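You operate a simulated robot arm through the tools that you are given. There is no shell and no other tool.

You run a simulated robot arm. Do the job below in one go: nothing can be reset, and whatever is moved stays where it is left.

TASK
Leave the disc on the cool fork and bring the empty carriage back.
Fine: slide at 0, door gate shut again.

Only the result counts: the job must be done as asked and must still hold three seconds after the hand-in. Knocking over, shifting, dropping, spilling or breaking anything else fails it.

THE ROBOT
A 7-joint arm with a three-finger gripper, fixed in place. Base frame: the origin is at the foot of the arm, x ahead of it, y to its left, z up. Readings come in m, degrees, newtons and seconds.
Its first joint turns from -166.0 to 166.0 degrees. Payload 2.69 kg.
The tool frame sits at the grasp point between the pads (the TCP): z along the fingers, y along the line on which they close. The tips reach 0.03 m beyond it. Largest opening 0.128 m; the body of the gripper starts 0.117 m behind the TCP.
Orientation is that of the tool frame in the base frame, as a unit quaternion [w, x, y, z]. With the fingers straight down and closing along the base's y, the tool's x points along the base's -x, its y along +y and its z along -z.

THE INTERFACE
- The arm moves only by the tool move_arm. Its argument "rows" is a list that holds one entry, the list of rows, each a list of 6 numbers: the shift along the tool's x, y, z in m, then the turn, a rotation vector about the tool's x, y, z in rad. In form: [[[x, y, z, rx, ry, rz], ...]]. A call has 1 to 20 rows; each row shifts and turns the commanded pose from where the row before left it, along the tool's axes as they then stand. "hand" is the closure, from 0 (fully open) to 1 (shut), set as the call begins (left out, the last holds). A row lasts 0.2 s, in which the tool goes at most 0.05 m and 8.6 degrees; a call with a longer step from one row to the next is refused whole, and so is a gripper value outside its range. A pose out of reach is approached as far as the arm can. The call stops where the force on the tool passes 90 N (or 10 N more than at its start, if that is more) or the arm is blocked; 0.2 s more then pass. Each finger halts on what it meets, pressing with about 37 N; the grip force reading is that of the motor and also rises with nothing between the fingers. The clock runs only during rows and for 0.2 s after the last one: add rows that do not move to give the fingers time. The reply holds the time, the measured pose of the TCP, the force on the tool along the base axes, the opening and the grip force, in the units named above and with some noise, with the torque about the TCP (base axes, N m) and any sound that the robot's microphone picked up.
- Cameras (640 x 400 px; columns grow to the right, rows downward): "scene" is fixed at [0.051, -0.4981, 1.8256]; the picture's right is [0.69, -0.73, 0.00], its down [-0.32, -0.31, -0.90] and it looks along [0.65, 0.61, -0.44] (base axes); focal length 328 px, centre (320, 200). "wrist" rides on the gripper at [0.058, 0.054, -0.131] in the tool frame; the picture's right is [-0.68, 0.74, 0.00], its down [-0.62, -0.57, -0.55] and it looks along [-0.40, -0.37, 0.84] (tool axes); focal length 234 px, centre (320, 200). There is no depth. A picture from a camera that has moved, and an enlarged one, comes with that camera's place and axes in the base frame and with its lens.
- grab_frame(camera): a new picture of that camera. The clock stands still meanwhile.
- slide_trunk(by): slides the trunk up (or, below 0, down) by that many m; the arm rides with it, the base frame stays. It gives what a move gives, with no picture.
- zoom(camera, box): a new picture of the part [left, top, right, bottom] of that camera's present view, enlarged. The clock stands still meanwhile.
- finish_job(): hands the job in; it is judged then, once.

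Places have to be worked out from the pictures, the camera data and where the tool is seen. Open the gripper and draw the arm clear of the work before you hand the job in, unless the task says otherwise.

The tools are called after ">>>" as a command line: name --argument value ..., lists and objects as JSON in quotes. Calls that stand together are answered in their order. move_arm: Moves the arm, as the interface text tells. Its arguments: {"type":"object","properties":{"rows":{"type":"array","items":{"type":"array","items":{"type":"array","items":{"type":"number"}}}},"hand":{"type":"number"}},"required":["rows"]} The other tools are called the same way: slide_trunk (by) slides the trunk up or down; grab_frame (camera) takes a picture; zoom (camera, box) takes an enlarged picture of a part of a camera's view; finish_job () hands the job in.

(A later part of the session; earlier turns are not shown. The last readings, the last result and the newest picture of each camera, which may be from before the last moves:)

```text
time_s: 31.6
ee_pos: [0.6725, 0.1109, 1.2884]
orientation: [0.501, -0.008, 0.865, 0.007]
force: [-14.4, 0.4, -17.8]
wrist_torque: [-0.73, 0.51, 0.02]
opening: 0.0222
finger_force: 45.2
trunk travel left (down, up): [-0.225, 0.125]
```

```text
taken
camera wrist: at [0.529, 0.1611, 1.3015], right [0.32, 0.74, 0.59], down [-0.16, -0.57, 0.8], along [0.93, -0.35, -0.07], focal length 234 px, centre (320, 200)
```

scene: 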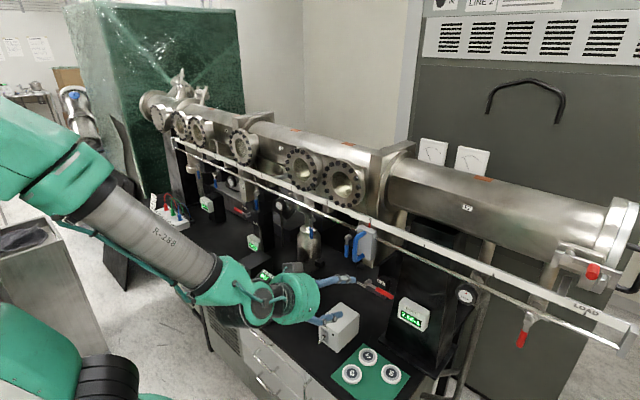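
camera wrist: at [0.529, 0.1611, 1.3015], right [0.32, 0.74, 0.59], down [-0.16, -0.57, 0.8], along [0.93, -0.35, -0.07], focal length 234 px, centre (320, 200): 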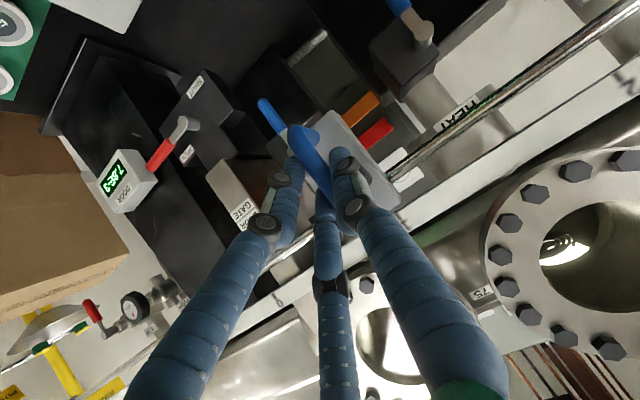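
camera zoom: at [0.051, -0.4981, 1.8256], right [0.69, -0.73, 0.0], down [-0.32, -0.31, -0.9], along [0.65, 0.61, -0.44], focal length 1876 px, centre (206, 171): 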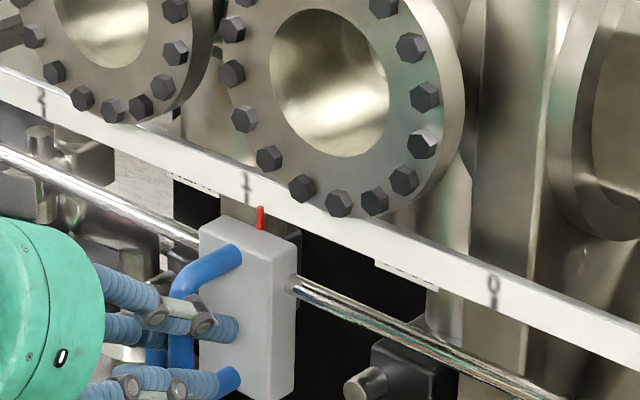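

By tick geometry I need about 15.6 mm more, matching the predicted y≈0.1265.

>>> move_arm --rows '[[[-0.0001, 0.008, 0.0002, 0, 0, 0], [-0.0001, 0.0076, 0.0002, 0, 0, 0], [0, 0, 0, 0, 0, 0]]]'

>>> zoom --camera "scene" --box '[305, 185, 365, 225]'

>>> zoom --camera "scene" --box '[310, 150, 380, 215]'

>>> grab_frame --camera "wrist"

>>> zoom --camera "scene" --box '[235, 265, 299, 325]'

```text
time_s: 32.4
ee_pos: [0.6742, 0.1264, 1.2869]
orientation: [0.501, -0.007, 0.865, 0.007]
force: [-14.3, -2.1, -16.5]
wrist_torque: [-0.81, 0.21, 0.05]
opening: 0.0221
finger_force: 44.5
trunk travel left (down, up): [-0.225, 0.125]
```

```text
10.00 times, centred on (335, 205) of scene
camera zoom: at [0.051, -0.4981, 1.8256], right [0.69, -0.73, 0.0], down [-0.32, -0.31, -0.9], along [0.65, 0.61, -0.44], focal length 3282 px, centre (170, 150)
```

zoom: 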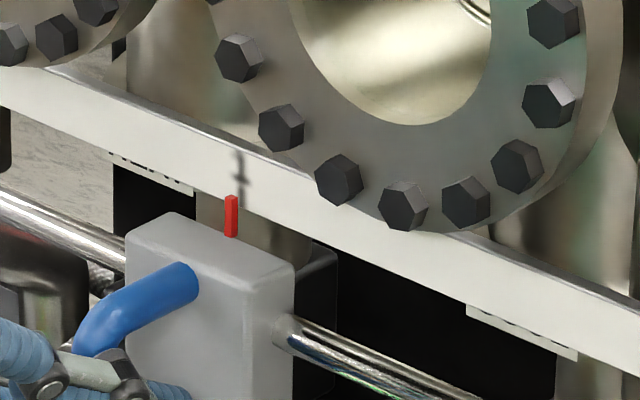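

```text
6.15 times, centred on (345, 182) of scene
camera zoom: at [0.051, -0.4981, 1.8256], right [0.69, -0.73, 0.0], down [-0.32, -0.31, -0.9], along [0.65, 0.61, -0.44], focal length 2020 px, centre (166, 308)
```

zoom: 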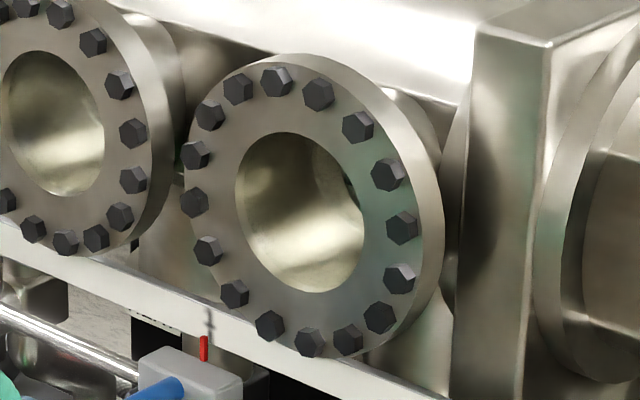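

```text
taken
camera wrist: at [0.529, 0.1761, 1.3015], right [0.32, 0.74, 0.59], down [-0.16, -0.57, 0.8], along [0.93, -0.35, -0.07], focal length 234 px, centre (320, 200)
```

wrist: 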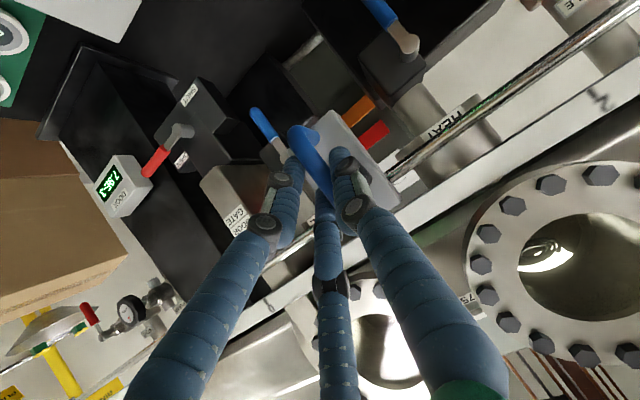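

```text
6.67 times, centred on (267, 295) of scene
camera zoom: at [0.051, -0.4981, 1.8256], right [0.69, -0.73, 0.0], down [-0.32, -0.31, -0.9], along [0.65, 0.61, -0.44], focal length 2188 px, centre (673, -433)
```

zoom: 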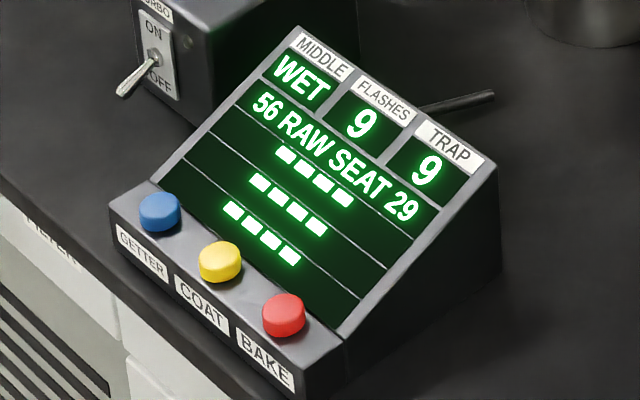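

Pointer is aligned with mark 1 by parallax-corrected comparison (within ~1 mm). I release the handle and retreat straight back, then check that the slide stayed put.

>>> move_arm --rows '[[[0, 0, 0, 0, 0, 0], [0, 0, 0, 0, 0, 0], [0, 0, 0, 0, 0, 0]]]' --hand 0.3

>>> move_arm --rows '[[[0.015, 0, -0.026, 0, 0, 0], [0.02, 0, -0.0347, 0, 0, 0], [0.02, 0, -0.0347, 0, 0, 0], [0.02, 0, -0.0347, 0, 0, 0]]]'

>>> zoom --camera "scene" --box '[305, 185, 365, 225]'

>>> grab_frame --camera "wrist"

>>> grab_frame --camera "scene"

```text
time_s: 33.2
ee_pos: [0.6737, 0.1256, 1.2876]
orientation: [0.502, -0.007, 0.865, 0.007]
force: [0.1, 1.1, -0.4]
wrist_torque: [-0.01, -0.05, -0.01]
opening: 0.0896
finger_force: 0.0
trunk travel left (down, up): [-0.225, 0.125]
```

```text
time_s: 34.2
ee_pos: [0.522, 0.122, 1.2875]
orientation: [0.501, -0.007, 0.866, 0.007]
force: [0.5, 0.6, -0.5]
wrist_torque: [-0.01, 0.07, -0.02]
opening: 0.0898
finger_force: 0.0
trunk travel left (down, up): [-0.225, 0.125]
```

```text
10.00 times, centred on (335, 205) of scene
camera zoom: at [0.051, -0.4981, 1.8256], right [0.69, -0.73, 0.0], down [-0.32, -0.31, -0.9], along [0.65, 0.61, -0.44], focal length 3282 px, centre (170, 150)
```

zoom: 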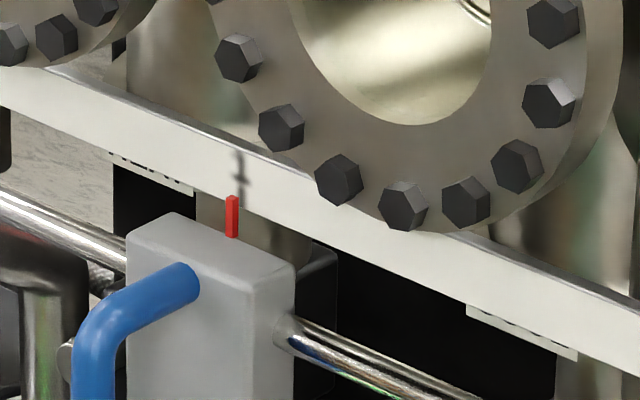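

```text
taken
camera wrist: at [0.3778, 0.1729, 1.3015], right [0.32, 0.74, 0.59], down [-0.16, -0.57, 0.8], along [0.93, -0.35, -0.07], focal length 234 px, centre (320, 200)
```

wrist: 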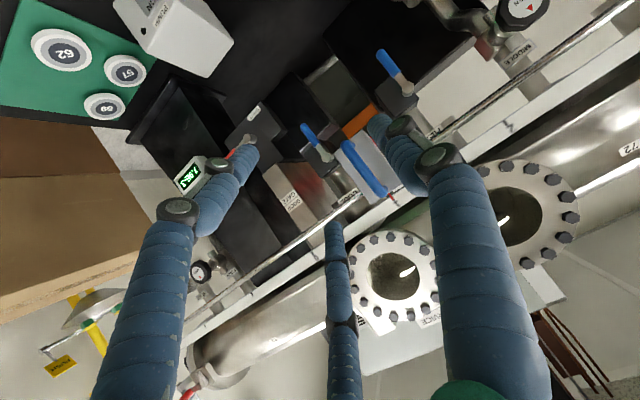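

```text
taken
```

scene: 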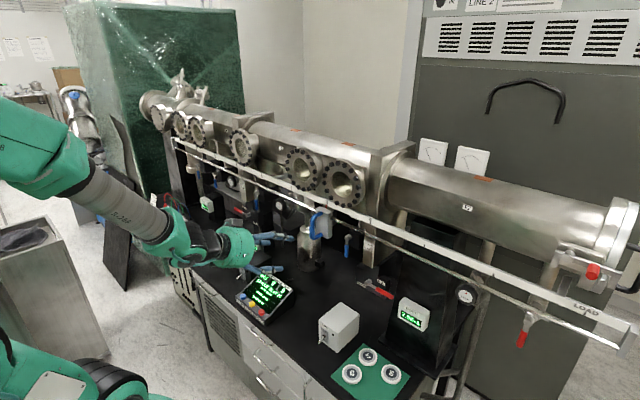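

The slide stayed. I check the pointer and the window from this second angle, and refine the COOL lever position.

>>> zoom --camera "wrist" --box '[365, 175, 425, 215]'

>>> zoom --camera "wrist" --box '[345, 230, 445, 320]'

>>> zoom --camera "wrist" --box '[290, 110, 350, 170]'

>>> zoom --camera "scene" --box '[320, 210, 380, 270]'

```text
10.00 times, centred on (395, 195) of wrist
camera zoom: at [0.3778, 0.1729, 1.3015], right [0.32, 0.74, 0.59], down [-0.16, -0.57, 0.8], along [0.93, -0.35, -0.07], focal length 2342 px, centre (-430, 250)
```

zoom: 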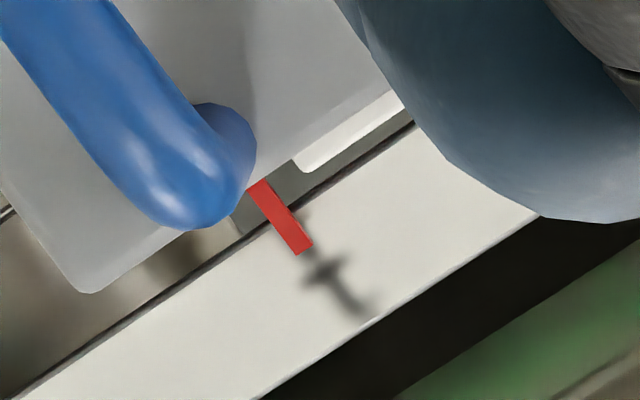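

```text
4.44 times, centred on (395, 275) of wrist
camera zoom: at [0.3778, 0.1729, 1.3015], right [0.32, 0.74, 0.59], down [-0.16, -0.57, 0.8], along [0.93, -0.35, -0.07], focal length 1041 px, centre (-13, -133)
```

zoom: 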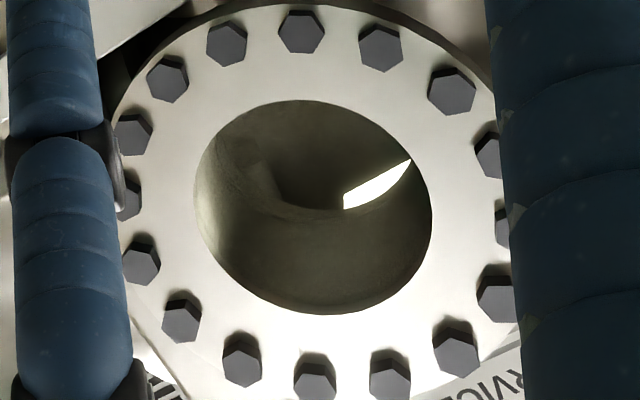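

```text
6.67 times, centred on (320, 140) of wrist
camera zoom: at [0.3778, 0.1729, 1.3015], right [0.32, 0.74, 0.59], down [-0.16, -0.57, 0.8], along [0.93, -0.35, -0.07], focal length 1561 px, centre (320, 600)
```

zoom: 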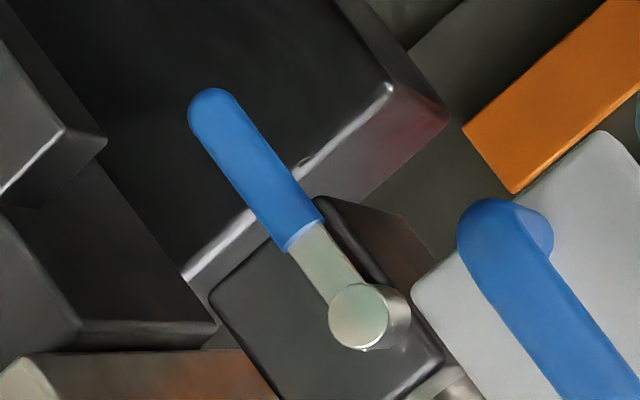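

```text
6.67 times, centred on (350, 240) of scene
camera zoom: at [0.051, -0.4981, 1.8256], right [0.69, -0.73, 0.0], down [-0.32, -0.31, -0.9], along [0.65, 0.61, -0.44], focal length 2188 px, centre (120, -67)
```

zoom: 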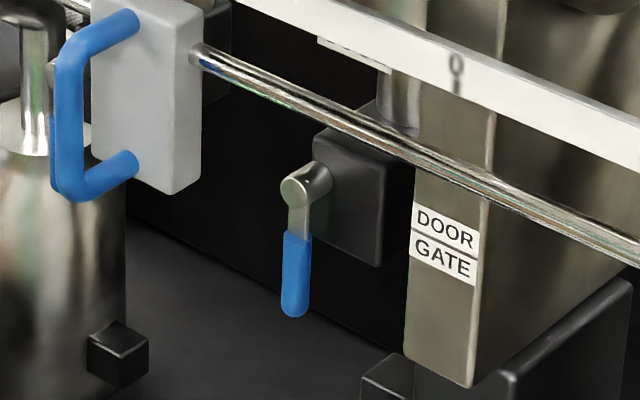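

COOL lever: pivot ≈(0.792, 0.076, 1.216), hanging to z≈1.137, x≈0.80; slide pointer within ~1 mm of mark 1. I level the tool, close the fingers and drop to lever height in front.

>>> move_arm --rows '[[[0, 0, 0, 0, -0.1309, 0], [0, 0, 0, 0, -0.1309, 0], [0, 0, 0, 0, -0.1309, 0], [0, 0, 0, 0, -0.1309, 0], [0.0316, -0.0028, 0.0245, 0, 0, 0], [0.0316, -0.0028, 0.0245, 0, 0, 0], [0.0316, -0.0028, 0.0245, 0, 0, 0], [0.0316, -0.0028, 0.0245, 0, 0, 0]]]' --hand 1

>>> zoom --camera "scene" --box '[260, 190, 420, 300]'

>>> grab_frame --camera "wrist"

```text
time_s: 36.0
ee_pos: [0.622, 0.1126, 1.1615]
orientation: [0.708, -0.007, 0.706, 0.009]
force: [-0.6, 0.2, 0.5]
wrist_torque: [0.0, 0.01, -0.01]
opening: 0.0021
finger_force: 31.0
trunk travel left (down, up): [-0.225, 0.125]
```

```text
3.64 times, centred on (340, 245) of scene
camera zoom: at [0.051, -0.4981, 1.8256], right [0.69, -0.73, 0.0], down [-0.32, -0.31, -0.9], along [0.65, 0.61, -0.44], focal length 1194 px, centre (247, 36)
```

zoom: 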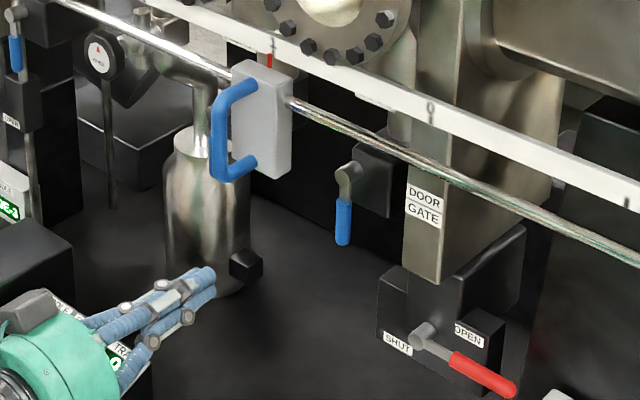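

```text
taken
camera wrist: at [0.4892, 0.1642, 1.1019], right [-0.02, 0.73, 0.68], down [-0.54, -0.58, 0.61], along [0.84, -0.36, 0.4], focal length 234 px, centre (320, 200)
```

wrist: 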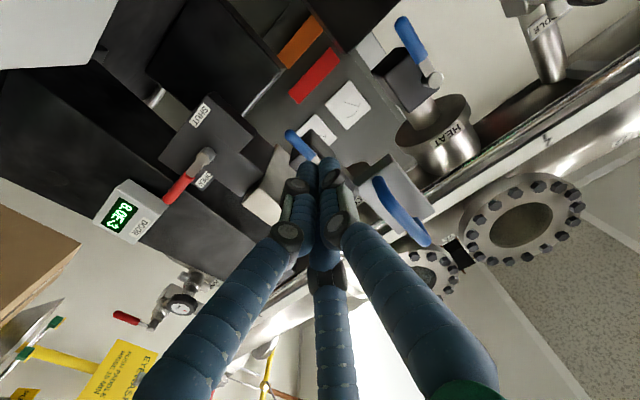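

Level and clear. I advance the fingertips to the +y side of the blue lever.

>>> move_arm --rows '[[[0, -0.0015, 0.0385, 0, 0, 0], [0, -0.0015, 0.0385, 0, 0, 0], [0, -0.0015, 0.0385, 0, 0, 0], [0, -0.0015, 0.0385, 0, 0, 0]]]'

>>> zoom --camera "scene" --box '[280, 200, 400, 280]'

>>> grab_frame --camera "wrist"

```text
time_s: 37.0
ee_pos: [0.7743, 0.1111, 1.1616]
orientation: [0.708, -0.005, 0.706, 0.009]
force: [0.1, -0.1, 0.7]
wrist_torque: [-0.03, 0.03, 0.02]
opening: 0.002
finger_force: 31.7
trunk travel left (down, up): [-0.225, 0.125]
```

```text
5.00 times, centred on (340, 240) of scene
camera zoom: at [0.051, -0.4981, 1.8256], right [0.69, -0.73, 0.0], down [-0.32, -0.31, -0.9], along [0.65, 0.61, -0.44], focal length 1641 px, centre (220, 0)
```

zoom: 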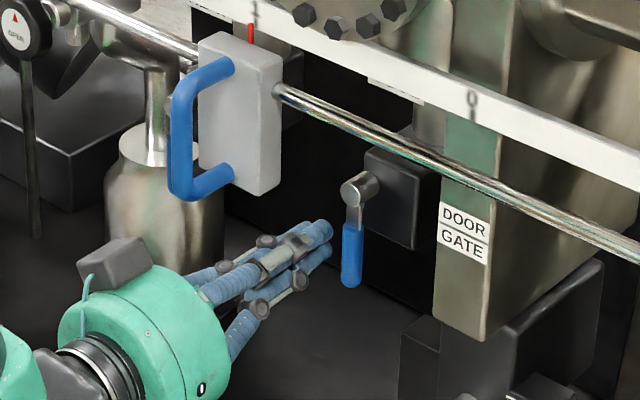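

```text
taken
camera wrist: at [0.643, 0.1624, 1.1024], right [-0.02, 0.73, 0.68], down [-0.54, -0.58, 0.61], along [0.84, -0.36, 0.4], focal length 234 px, centre (320, 200)
```

wrist: 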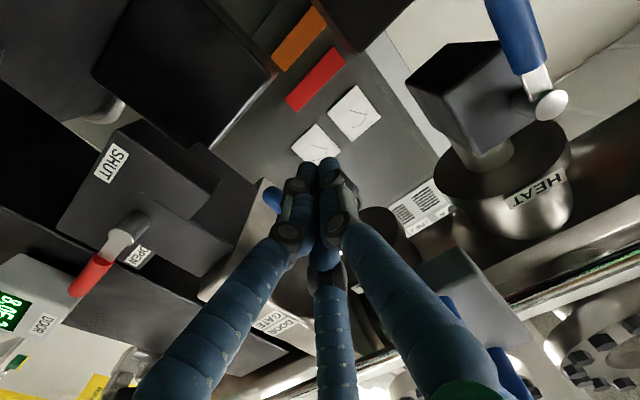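

Fingertips are beside the lever. I push gently toward -y over the first ~15–20° and read the force.

>>> move_arm --rows '[[[0, -0.0092, 0, 0, 0, 0], [0, -0.0093, 0, 0, 0, 0], [0.0012, -0.0074, 0, 0, 0, 0], [0.0012, -0.0074, 0, 0, 0, 0]]]'

>>> zoom --camera "scene" --box '[280, 200, 400, 280]'

```text
time_s: 38.0
ee_pos: [0.7771, 0.0777, 1.159]
orientation: [0.708, -0.005, 0.706, 0.008]
force: [-0.6, 0.4, 0.1]
wrist_torque: [-0.01, 0.06, -0.01]
opening: 0.0022
finger_force: 31.7
trunk travel left (down, up): [-0.225, 0.125]
```

```text
5.00 times, centred on (340, 240) of scene
camera zoom: at [0.051, -0.4981, 1.8256], right [0.69, -0.73, 0.0], down [-0.32, -0.31, -0.9], along [0.65, 0.61, -0.44], focal length 1641 px, centre (220, 0)
```

zoom: 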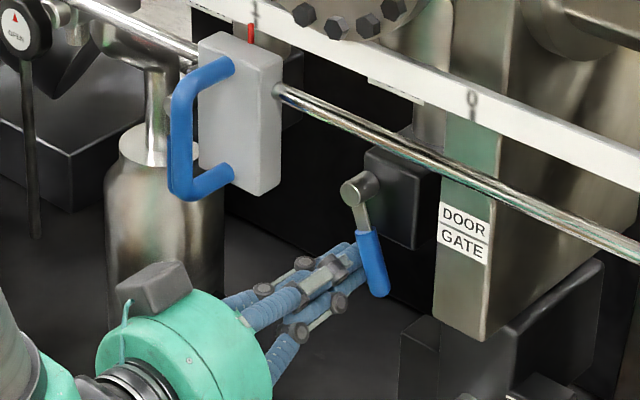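

The lever swings freely that way. I continue slowly to about 60° and look at the display and window.

>>> move_arm --rows '[[[-0.0007, -0.0075, 0, 0, 0, 0], [-0.0007, -0.0074, 0, 0, 0, 0], [-0.0027, -0.007, 0, 0, 0, 0], [-0.0027, -0.007, 0, 0, 0, 0], [-0.0044, -0.006, 0, 0, 0, 0], [-0.0044, -0.0061, 0, 0, 0, 0]]]'

>>> zoom --camera "scene" --box '[280, 200, 400, 280]'

>>> zoom --camera "scene" --box '[235, 265, 299, 325]'

>>> zoom --camera "scene" --box '[310, 150, 380, 215]'

```text
time_s: 39.4
ee_pos: [0.7784, 0.0361, 1.1742]
orientation: [0.708, -0.006, 0.706, 0.01]
force: [0.8, -0.1, 0.5]
wrist_torque: [0.02, -0.04, 0.01]
opening: 0.0021
finger_force: 31.3
trunk travel left (down, up): [-0.225, 0.125]
```

```text
5.00 times, centred on (340, 240) of scene
camera zoom: at [0.051, -0.4981, 1.8256], right [0.69, -0.73, 0.0], down [-0.32, -0.31, -0.9], along [0.65, 0.61, -0.44], focal length 1641 px, centre (220, 0)
```

zoom: 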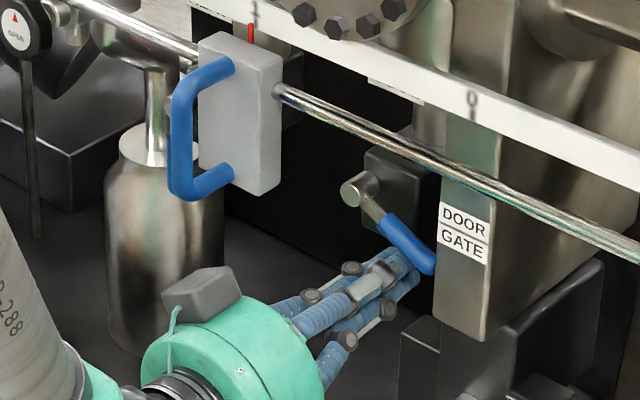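

```text
6.67 times, centred on (267, 295) of scene
camera zoom: at [0.051, -0.4981, 1.8256], right [0.69, -0.73, 0.0], down [-0.32, -0.31, -0.9], along [0.65, 0.61, -0.44], focal length 2188 px, centre (673, -433)
```

zoom: 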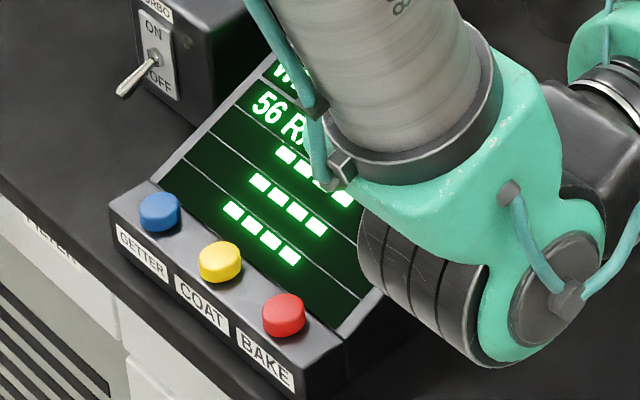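

```text
6.15 times, centred on (345, 182) of scene
camera zoom: at [0.051, -0.4981, 1.8256], right [0.69, -0.73, 0.0], down [-0.32, -0.31, -0.9], along [0.65, 0.61, -0.44], focal length 2020 px, centre (166, 308)
```

zoom: 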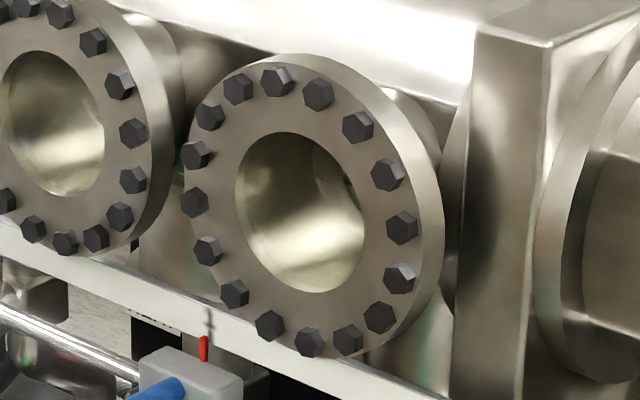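

Still no resistance. I complete the swing to 90°, watching for the stop.

>>> move_arm --rows '[[[-0.0058, -0.0048, 0, 0, 0, 0], [-0.0059, -0.0047, 0, 0, 0, 0], [-0.0068, -0.0031, 0, 0, 0, 0], [-0.0068, -0.0031, 0, 0, 0, 0]]]'

>>> zoom --camera "scene" --box '[280, 200, 400, 280]'

>>> grab_frame --camera "wrist"

```text
time_s: 40.4
ee_pos: [0.7786, 0.0213, 1.1948]
orientation: [0.705, -0.005, 0.709, 0.009]
force: [-0.2, 7.8, -21.7]
wrist_torque: [-0.03, 0.31, 0.07]
opening: 0.0021
finger_force: 31.5
trunk travel left (down, up): [-0.225, 0.125]
```

```text
5.00 times, centred on (340, 240) of scene
camera zoom: at [0.051, -0.4981, 1.8256], right [0.69, -0.73, 0.0], down [-0.32, -0.31, -0.9], along [0.65, 0.61, -0.44], focal length 1641 px, centre (220, 0)
```

zoom: 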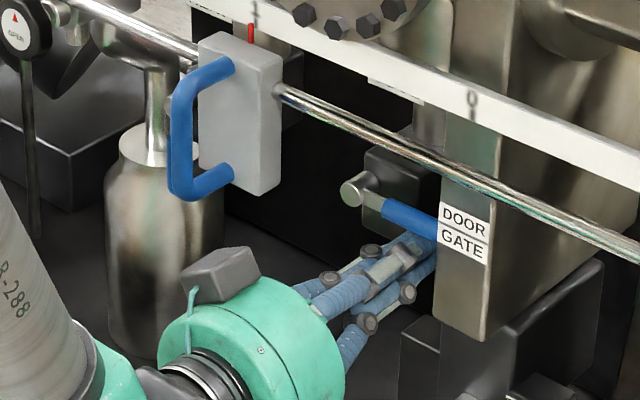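

```text
taken
camera wrist: at [0.6445, 0.0726, 1.1371], right [-0.01, 0.73, 0.68], down [-0.53, -0.58, 0.62], along [0.85, -0.36, 0.4], focal length 234 px, centre (320, 200)
```

wrist: 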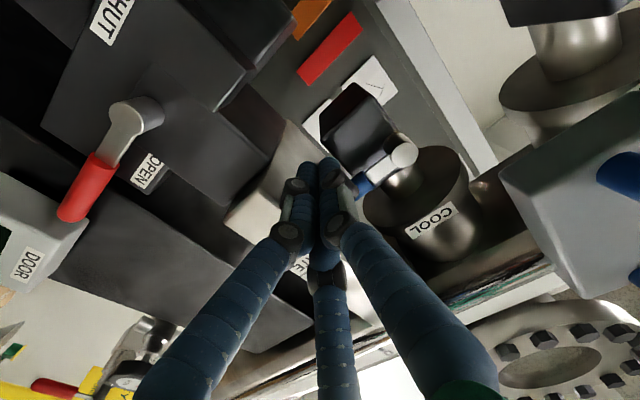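

Contact force rose to ~22 N, so the lever is at its stop, horizontal. I press 3 mm more to seat it, then lower away and retreat.

>>> move_arm --rows '[[[-0.003, -0.0005, 0, 0, 0, 0], [0, 0, 0, 0, 0, 0]]]'

>>> move_arm --rows '[[[0.01, 0, 0, 0, 0, 0], [0.01, 0, -0.01, 0, 0, 0], [0, 0, -0.04, 0, 0, 0], [0, 0, -0.04, 0, 0, 0], [0, 0, -0.04, 0, 0, 0], [0, 0, -0.04, 0, 0, 0]]]'

>>> grab_frame --camera "scene"

>>> grab_frame --camera "wrist"

>>> zoom --camera "scene" --box '[280, 200, 400, 280]'

>>> zoom --camera "scene" --box '[235, 265, 299, 325]'

```text
time_s: 41.0
ee_pos: [0.7778, 0.0218, 1.1974]
orientation: [0.704, -0.006, 0.71, 0.009]
force: [-8.1, 14.0, -46.0]
wrist_torque: [-0.05, 0.61, 0.31]
opening: 0.0019
finger_force: 32.5
trunk travel left (down, up): [-0.225, 0.125]
```

```text
time_s: 42.4
ee_pos: [0.6083, 0.0166, 1.182]
orientation: [0.708, -0.006, 0.706, 0.008]
force: [0.0, -0.7, -0.4]
wrist_torque: [0.02, -0.02, -0.03]
opening: 0.0021
finger_force: 31.5
trunk travel left (down, up): [-0.225, 0.125]
```

```text
taken
```

scene: 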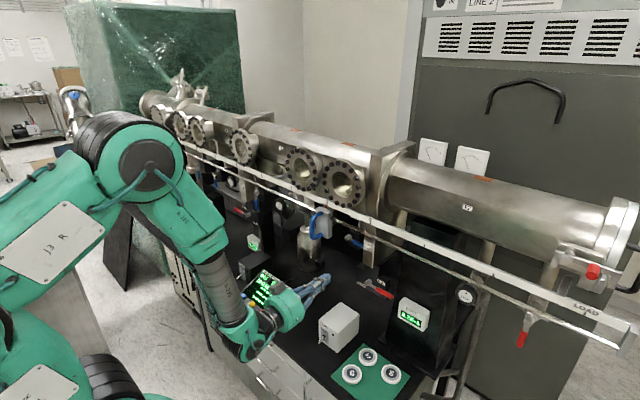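

```text
taken
camera wrist: at [0.4756, 0.0681, 1.1229], right [-0.02, 0.73, 0.68], down [-0.54, -0.58, 0.61], along [0.84, -0.36, 0.4], focal length 234 px, centre (320, 200)
```

wrist: 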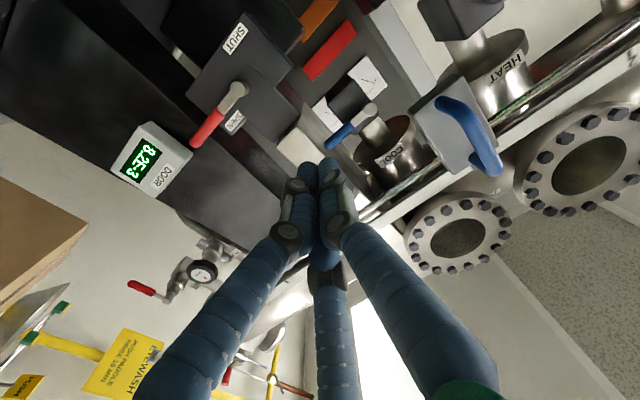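

```text
5.00 times, centred on (340, 240) of scene
camera zoom: at [0.051, -0.4981, 1.8256], right [0.69, -0.73, 0.0], down [-0.32, -0.31, -0.9], along [0.65, 0.61, -0.44], focal length 1641 px, centre (220, 0)
```

zoom: 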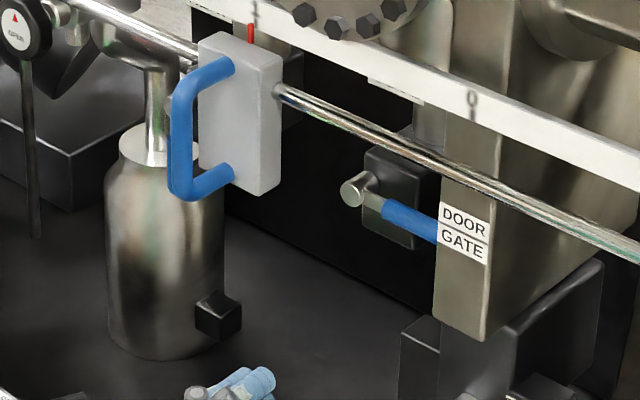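

```text
6.67 times, centred on (267, 295) of scene
camera zoom: at [0.051, -0.4981, 1.8256], right [0.69, -0.73, 0.0], down [-0.32, -0.31, -0.9], along [0.65, 0.61, -0.44], focal length 2188 px, centre (673, -433)
```

zoom: 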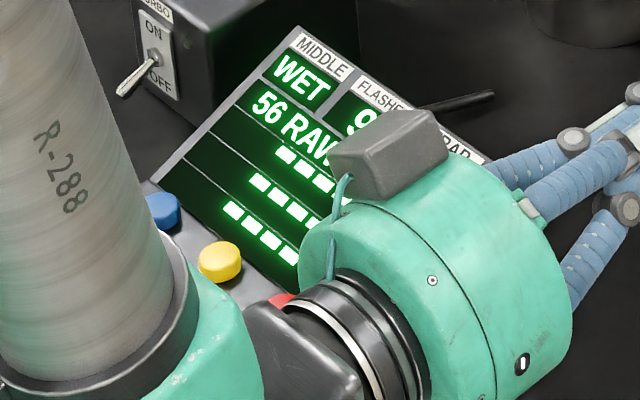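

The fork lever stays up at horizontal. I move up to handle staging height with 30° pitch, which should also uncover the display.

>>> move_arm --rows '[[[-0.035, 0, -0.02, 0, 0, 0], [-0.035, 0.02, -0.01, 0, 0, 0], [-0.035, 0.03, 0, 0, 0.1309, 0], [0, 0.03, 0, 0, 0.1309, 0], [0, 0.03, 0, 0, 0.1309, 0], [0, 0, 0, 0, 0.1309, 0]]]' --hand 0.3

>>> zoom --camera "scene" --box '[235, 265, 299, 325]'

>>> grab_frame --camera "scene"

>>> grab_frame --camera "wrist"

```text
time_s: 43.8
ee_pos: [0.577, 0.1262, 1.2868]
orientation: [0.499, -0.008, 0.866, 0.007]
force: [-0.1, 0.3, -0.4]
wrist_torque: [-0.01, 0.0, -0.06]
opening: 0.0897
finger_force: 0.0
trunk travel left (down, up): [-0.225, 0.125]
```

```text
6.67 times, centred on (267, 295) of scene
camera zoom: at [0.051, -0.4981, 1.8256], right [0.69, -0.73, 0.0], down [-0.32, -0.31, -0.9], along [0.65, 0.61, -0.44], focal length 2188 px, centre (673, -433)
```

zoom: 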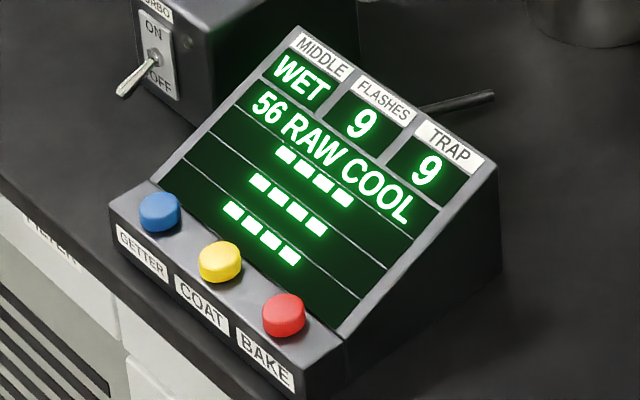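

```text
taken
```

scene: 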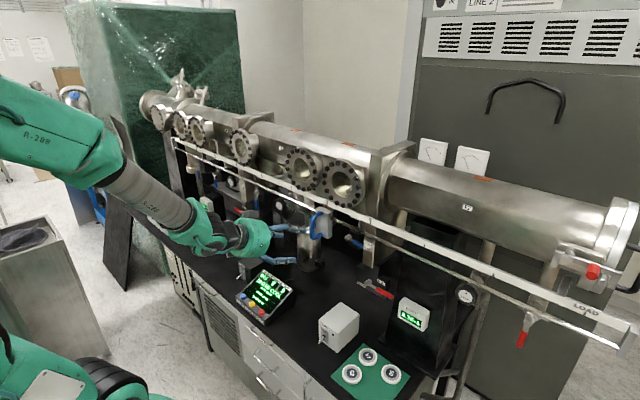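

```text
taken
camera wrist: at [0.4312, 0.1774, 1.3013], right [0.32, 0.74, 0.59], down [-0.15, -0.57, 0.81], along [0.93, -0.35, -0.07], focal length 234 px, centre (320, 200)
```

wrist: 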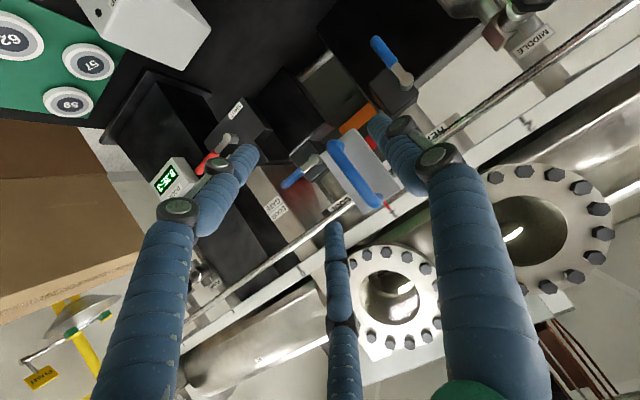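

The display now reads "56 RAW COOL" — the disc is on the cool fork. I grip the handle again to bring the empty carriage back.

>>> move_arm --rows '[[[-0.0163, -0.0005, 0.0283, 0, 0, 0], [-0.0163, -0.0005, 0.0283, 0, 0, 0], [-0.0163, -0.0005, 0.0283, 0, 0, 0]]]'

>>> move_arm --rows '[[[0, 0, 0, 0, 0, 0], [0, 0, 0, 0, 0, 0], [0, 0, 0, 0, 0, 0], [0, 0, 0, 0, 0, 0]]]' --hand 1

>>> zoom --camera "scene" --box '[290, 180, 390, 250]'

```text
time_s: 44.6
ee_pos: [0.674, 0.1263, 1.2876]
orientation: [0.5, -0.007, 0.866, 0.007]
force: [-0.9, 0.4, -0.1]
wrist_torque: [0.0, 0.01, 0.03]
opening: 0.0897
finger_force: 0.0
trunk travel left (down, up): [-0.225, 0.125]
```

```text
time_s: 45.6
ee_pos: [0.6744, 0.1261, 1.2869]
orientation: [0.5, -0.008, 0.866, 0.007]
force: [0.3, -3.0, -4.3]
wrist_torque: [-0.68, 0.2, -0.04]
opening: 0.0224
finger_force: 44.9
trunk travel left (down, up): [-0.225, 0.125]
```

```text
5.71 times, centred on (340, 215) of scene
camera zoom: at [0.051, -0.4981, 1.8256], right [0.69, -0.73, 0.0], down [-0.32, -0.31, -0.9], along [0.65, 0.61, -0.44], focal length 1876 px, centre (206, 114)
```

zoom: 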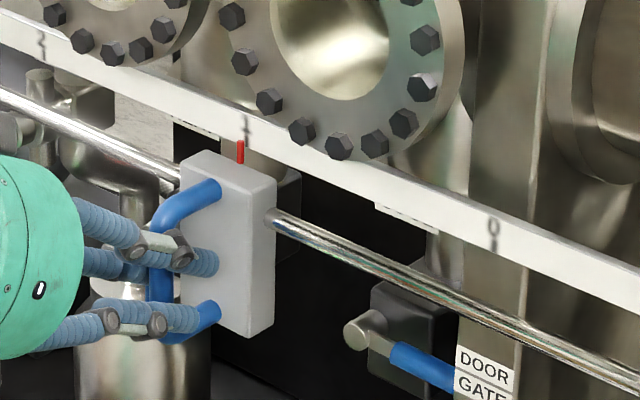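

Gripped. I slide back slowly toward 0, compensating the tiny yaw.

>>> move_arm --rows '[[[0, -0.005, 0, 0, 0, 0], [0.0001, -0.01, -0.0002, 0, 0, 0], [0.0001, -0.01, -0.0002, 0, 0, 0], [0.0001, -0.01, -0.0002, 0, 0, 0], [0.0001, -0.01, -0.0002, 0, 0, 0], [0.0001, -0.01, -0.0002, 0, 0, 0], [0.0001, -0.01, -0.0002, 0, 0, 0], [0.0001, -0.01, -0.0002, 0, 0, 0]]]'

>>> zoom --camera "scene" --box '[300, 180, 420, 260]'

>>> zoom --camera "scene" --box '[235, 265, 299, 325]'

```text
time_s: 47.4
ee_pos: [0.6739, 0.0521, 1.2871]
orientation: [0.5, -0.007, 0.866, 0.007]
force: [-1.4, -1.6, -12.3]
wrist_torque: [-0.78, -0.15, 0.01]
opening: 0.022
finger_force: 44.9
trunk travel left (down, up): [-0.225, 0.125]
```

```text
5.00 times, centred on (360, 220) of scene
camera zoom: at [0.051, -0.4981, 1.8256], right [0.69, -0.73, 0.0], down [-0.32, -0.31, -0.9], along [0.65, 0.61, -0.44], focal length 1641 px, centre (120, 100)
```

zoom: 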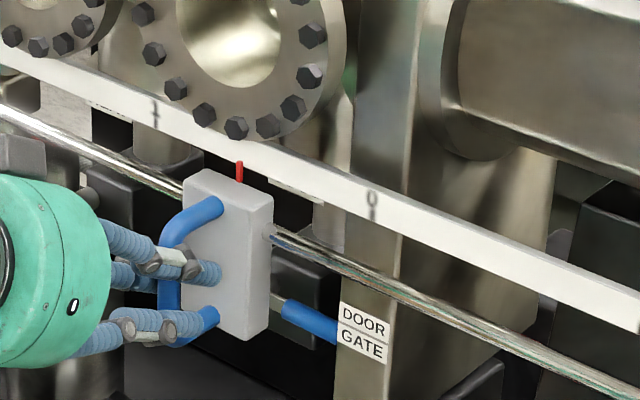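

```text
6.67 times, centred on (267, 295) of scene
camera zoom: at [0.051, -0.4981, 1.8256], right [0.69, -0.73, 0.0], down [-0.32, -0.31, -0.9], along [0.65, 0.61, -0.44], focal length 2188 px, centre (673, -433)
```

zoom: 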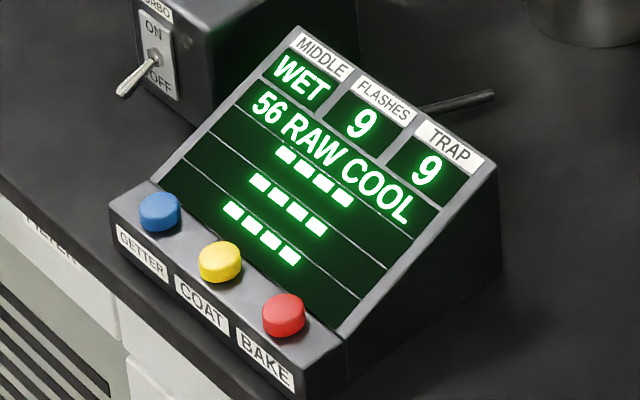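

The disc stays on COOL while the carriage leaves. I continue the slide to near 0 (target TCP y≈-0.045).

>>> move_arm --rows '[[[0.0001, -0.01, -0.0002, 0, 0, 0], [0.0001, -0.01, -0.0002, 0, 0, 0], [0.0001, -0.01, -0.0002, 0, 0, 0], [0.0001, -0.01, -0.0002, 0, 0, 0], [0.0001, -0.01, -0.0002, 0, 0, 0], [0.0001, -0.01, -0.0002, 0, 0, 0], [0.0001, -0.01, -0.0002, 0, 0, 0], [0.0001, -0.01, -0.0002, 0, 0, 0], [0.0001, -0.01, -0.0002, 0, 0, 0], [0.0001, -0.006, -0.0002, 0, 0, 0], [0, 0, 0, 0, 0, 0]]]'

>>> zoom --camera "scene" --box '[340, 210, 404, 250]'

>>> zoom --camera "scene" --box '[235, 265, 299, 325]'

```text
time_s: 49.8
ee_pos: [0.6721, -0.0459, 1.286]
orientation: [0.501, -0.008, 0.866, 0.007]
force: [2.7, -1.0, -9.4]
wrist_torque: [-0.85, 0.2, -0.02]
opening: 0.022
finger_force: 45.4
trunk travel left (down, up): [-0.225, 0.125]
```

```text
10.00 times, centred on (372, 230) of scene
camera zoom: at [0.051, -0.4981, 1.8256], right [0.69, -0.73, 0.0], down [-0.32, -0.31, -0.9], along [0.65, 0.61, -0.44], focal length 3282 px, centre (-200, -100)
```

zoom: 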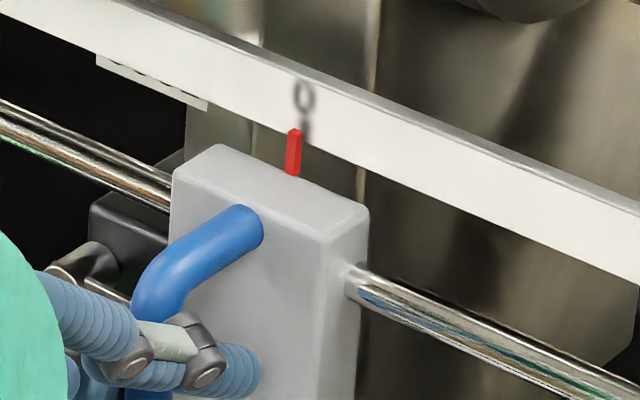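

```text
6.67 times, centred on (267, 295) of scene
camera zoom: at [0.051, -0.4981, 1.8256], right [0.69, -0.73, 0.0], down [-0.32, -0.31, -0.9], along [0.65, 0.61, -0.44], focal length 2188 px, centre (673, -433)
```

zoom: 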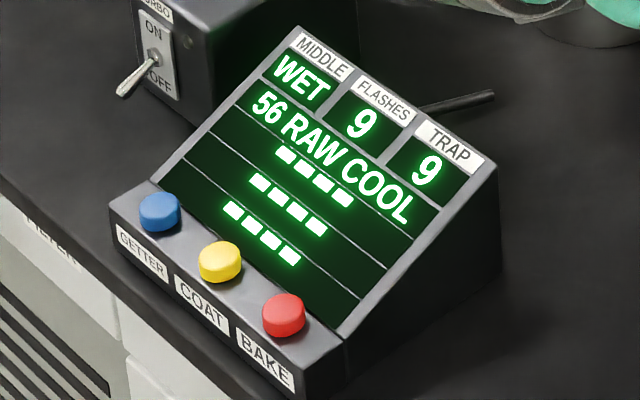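

Pointer is back at 0, within about half a millimetre of its starting picture. I release, retreat straight back and verify.

>>> move_arm --rows '[[[0, 0, 0, 0, 0, 0], [0, 0, 0, 0, 0, 0], [0, 0, 0, 0, 0, 0]]]' --hand 0.3

>>> move_arm --rows '[[[0.015, 0, -0.026, 0, 0, 0], [0.02, 0, -0.0347, 0, 0, 0], [0.02, 0, -0.0347, 0, 0, 0], [0.015, 0, -0.026, 0, 0, 0]]]'

>>> zoom --camera "scene" --box '[340, 210, 404, 250]'

>>> zoom --camera "scene" --box '[290, 220, 440, 320]'

```text
time_s: 50.6
ee_pos: [0.6729, -0.0443, 1.288]
orientation: [0.501, -0.008, 0.866, 0.007]
force: [-0.2, 0.1, 0.1]
wrist_torque: [0.0, 0.0, 0.03]
opening: 0.0895
finger_force: 0.1
trunk travel left (down, up): [-0.225, 0.125]
```

```text
time_s: 51.6
ee_pos: [0.5331, -0.0469, 1.2877]
orientation: [0.5, -0.007, 0.866, 0.007]
force: [0.4, -0.2, 0.7]
wrist_torque: [-0.01, 0.03, -0.02]
opening: 0.0898
finger_force: 0.0
trunk travel left (down, up): [-0.225, 0.125]
```

```text
10.00 times, centred on (372, 230) of scene
camera zoom: at [0.051, -0.4981, 1.8256], right [0.69, -0.73, 0.0], down [-0.32, -0.31, -0.9], along [0.65, 0.61, -0.44], focal length 3282 px, centre (-200, -100)
```

zoom: 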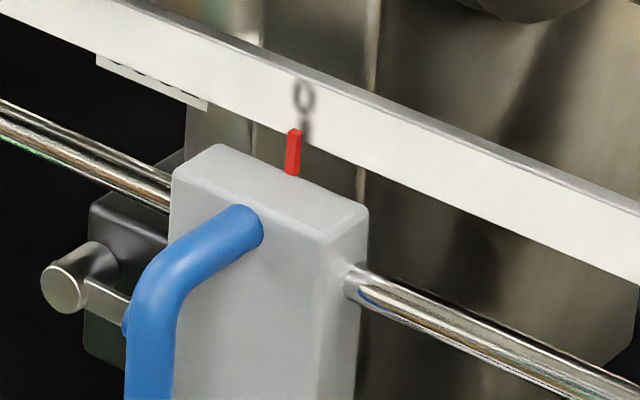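

```text
4.00 times, centred on (365, 270) of scene
camera zoom: at [0.051, -0.4981, 1.8256], right [0.69, -0.73, 0.0], down [-0.32, -0.31, -0.9], along [0.65, 0.61, -0.44], focal length 1313 px, centre (140, -80)
```

zoom: 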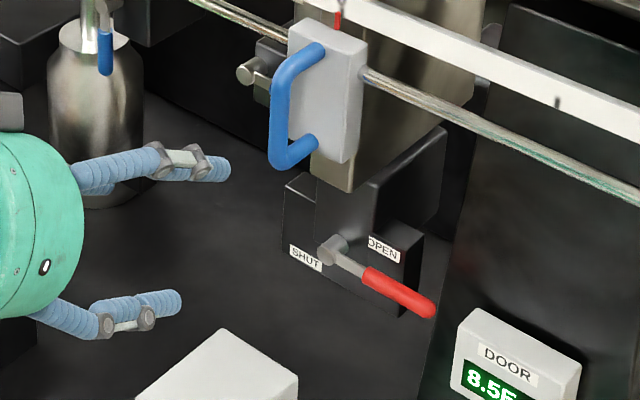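

Slide rests at 0. Now the gate lever: I close the fingers, stage in front-right, and then place the tips just above the horizontal lever.

>>> move_arm --rows '[[[0, 0, 0, 0, -0.1309, 0], [0.0133, -0.0133, 0.0318, 0, 0, 0], [0.0133, -0.0133, 0.0318, 0, 0, 0], [0.0133, -0.0133, 0.0318, 0, 0, 0], [0.0133, -0.0133, 0.0318, 0, 0, 0]]]' --hand 1

>>> grab_frame --camera "wrist"

>>> grab_frame --camera "scene"

```text
time_s: 52.8
ee_pos: [0.6312, -0.0984, 1.1899]
orientation: [0.557, -0.008, 0.831, 0.007]
force: [-0.4, 0.4, 0.1]
wrist_torque: [0.01, 0.01, -0.02]
opening: 0.0019
finger_force: 32.0
trunk travel left (down, up): [-0.225, 0.125]
```

```text
taken
camera wrist: at [0.4862, -0.0474, 1.1846], right [0.24, 0.74, 0.63], down [-0.26, -0.57, 0.78], along [0.93, -0.35, 0.05], focal length 234 px, centre (320, 200)
```

wrist: 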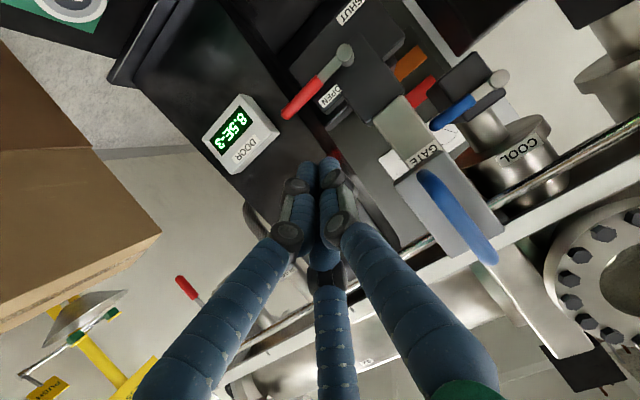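

```text
taken
```

scene: 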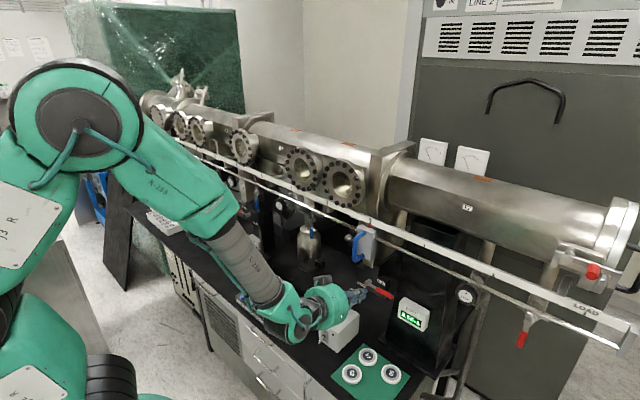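

Staged correctly. I advance so the tips end about 2 cm above the lever grip.

>>> move_arm --rows '[[[-0.0019, -0.0008, 0.0376, 0, 0, 0], [-0.0019, -0.0008, 0.0376, 0, 0, 0], [-0.0019, -0.0008, 0.0376, 0, 0, 0], [-0.0019, -0.0008, 0.0376, 0, 0, 0]]]'

>>> zoom --camera "scene" --box '[300, 220, 440, 310]'

>>> grab_frame --camera "wrist"

```text
time_s: 53.8
ee_pos: [0.7732, -0.0968, 1.1385]
orientation: [0.557, -0.008, 0.831, 0.008]
force: [-1.1, 0.3, 0.3]
wrist_torque: [-0.01, 0.02, -0.04]
opening: 0.0023
finger_force: 32.0
trunk travel left (down, up): [-0.225, 0.125]
```

```text
4.44 times, centred on (370, 265) of scene
camera zoom: at [0.051, -0.4981, 1.8256], right [0.69, -0.73, 0.0], down [-0.32, -0.31, -0.9], along [0.65, 0.61, -0.44], focal length 1459 px, centre (98, -89)
```

zoom: 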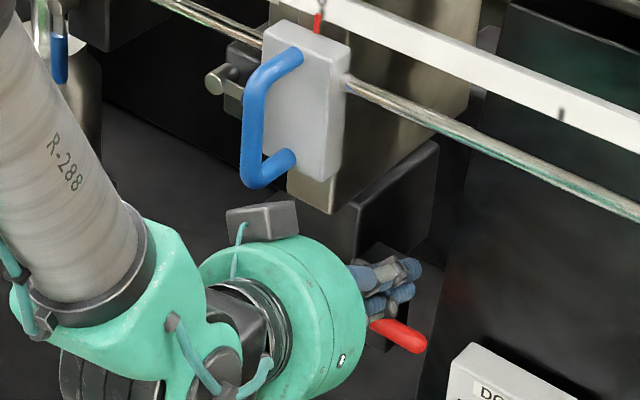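

```text
taken
camera wrist: at [0.6275, -0.0467, 1.1341], right [0.24, 0.74, 0.63], down [-0.26, -0.57, 0.78], along [0.93, -0.35, 0.05], focal length 234 px, centre (320, 200)
```

wrist: 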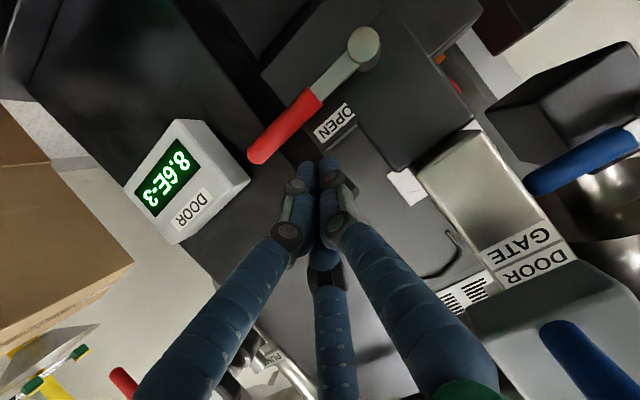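

Tips are above the lever. I push it down along the arc to about 45° and check.

>>> move_arm --rows '[[[0.0083, 0, 0.0035, 0, 0, 0], [0.0083, 0, 0.0034, 0, 0, 0], [0.0088, -0.0014, 0.0036, 0, 0, 0], [0.0088, -0.0014, 0.0036, 0, 0, 0], [0.0086, 0.0011, 0.0036, 0, 0, 0], [0.0086, 0.0011, 0.0036, 0, 0, 0], [0.0082, 0.0035, 0.0034, 0, 0, 0], [0.0082, 0.0035, 0.0034, 0, 0, 0]]]'

>>> zoom --camera "scene" --box '[300, 220, 440, 310]'

>>> grab_frame --camera "wrist"

```text
time_s: 55.6
ee_pos: [0.7733, -0.0923, 1.0648]
orientation: [0.555, -0.007, 0.832, 0.007]
force: [0.5, -0.2, 0.2]
wrist_torque: [0.03, 0.0, -0.01]
opening: 0.002
finger_force: 30.9
trunk travel left (down, up): [-0.225, 0.125]
```

```text
4.44 times, centred on (370, 265) of scene
camera zoom: at [0.051, -0.4981, 1.8256], right [0.69, -0.73, 0.0], down [-0.32, -0.31, -0.9], along [0.65, 0.61, -0.44], focal length 1459 px, centre (98, -89)
```

zoom: 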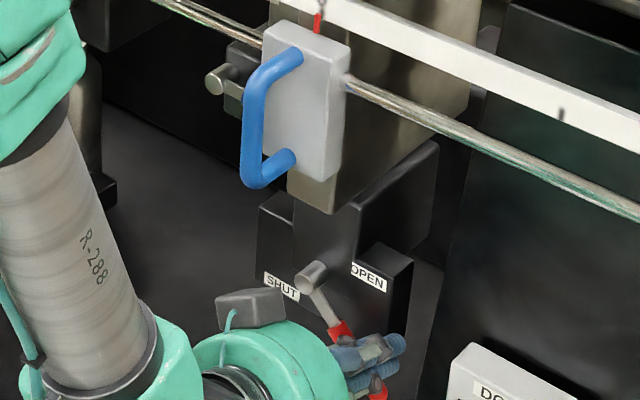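

```text
taken
camera wrist: at [0.6281, -0.041, 1.0604], right [0.24, 0.74, 0.63], down [-0.26, -0.57, 0.78], along [0.93, -0.35, 0.05], focal length 234 px, centre (320, 200)
```

wrist: 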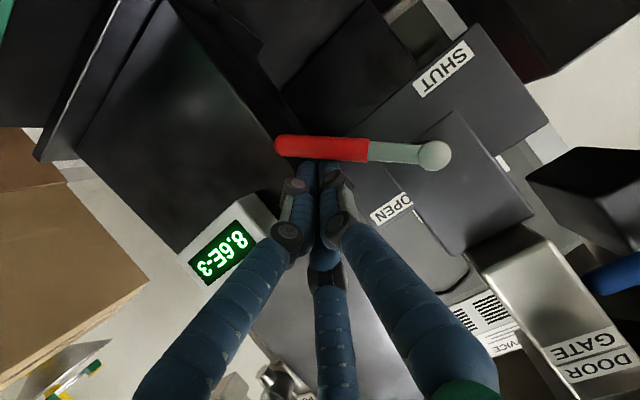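

The lever follows. I continue the arc down to SHUT, ending with a light press toward +y.

>>> move_arm --rows '[[[0.007, 0.0057, 0.0029, 0, 0, 0], [0.007, 0.0057, 0.0029, 0, 0, 0], [0.0055, 0.0075, 0.0023, 0, 0, 0], [0.0055, 0.0075, 0.0023, 0, 0, 0], [0.0035, 0.0087, 0.0015, 0, 0, 0], [0.0035, 0.0087, 0.0015, 0, 0, 0]]]'

>>> zoom --camera "scene" --box '[300, 220, 440, 310]'

>>> grab_frame --camera "wrist"

```text
time_s: 57.0
ee_pos: [0.7735, -0.0491, 1.0326]
orientation: [0.558, -0.006, 0.83, 0.007]
force: [-2.9, -21.2, 7.9]
wrist_torque: [0.07, -0.12, -0.15]
opening: 0.0021
finger_force: 31.3
trunk travel left (down, up): [-0.225, 0.125]
```

```text
4.44 times, centred on (370, 265) of scene
camera zoom: at [0.051, -0.4981, 1.8256], right [0.69, -0.73, 0.0], down [-0.32, -0.31, -0.9], along [0.65, 0.61, -0.44], focal length 1459 px, centre (98, -89)
```

zoom: 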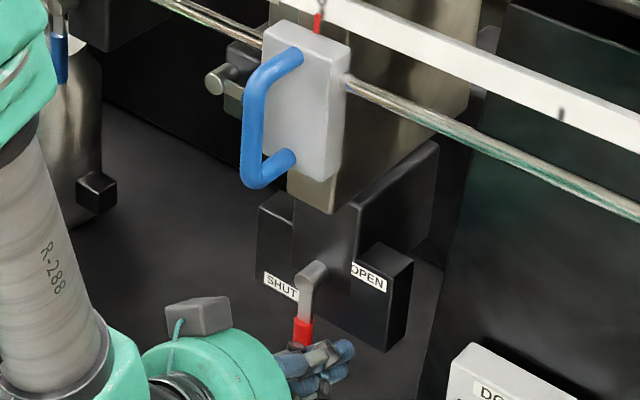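

```text
taken
camera wrist: at [0.6281, 0.0014, 1.0271], right [0.24, 0.74, 0.63], down [-0.26, -0.57, 0.77], along [0.93, -0.35, 0.06], focal length 234 px, centre (320, 200)
```

wrist: 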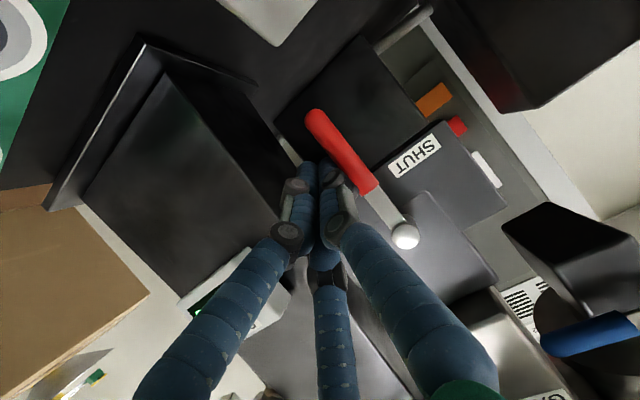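

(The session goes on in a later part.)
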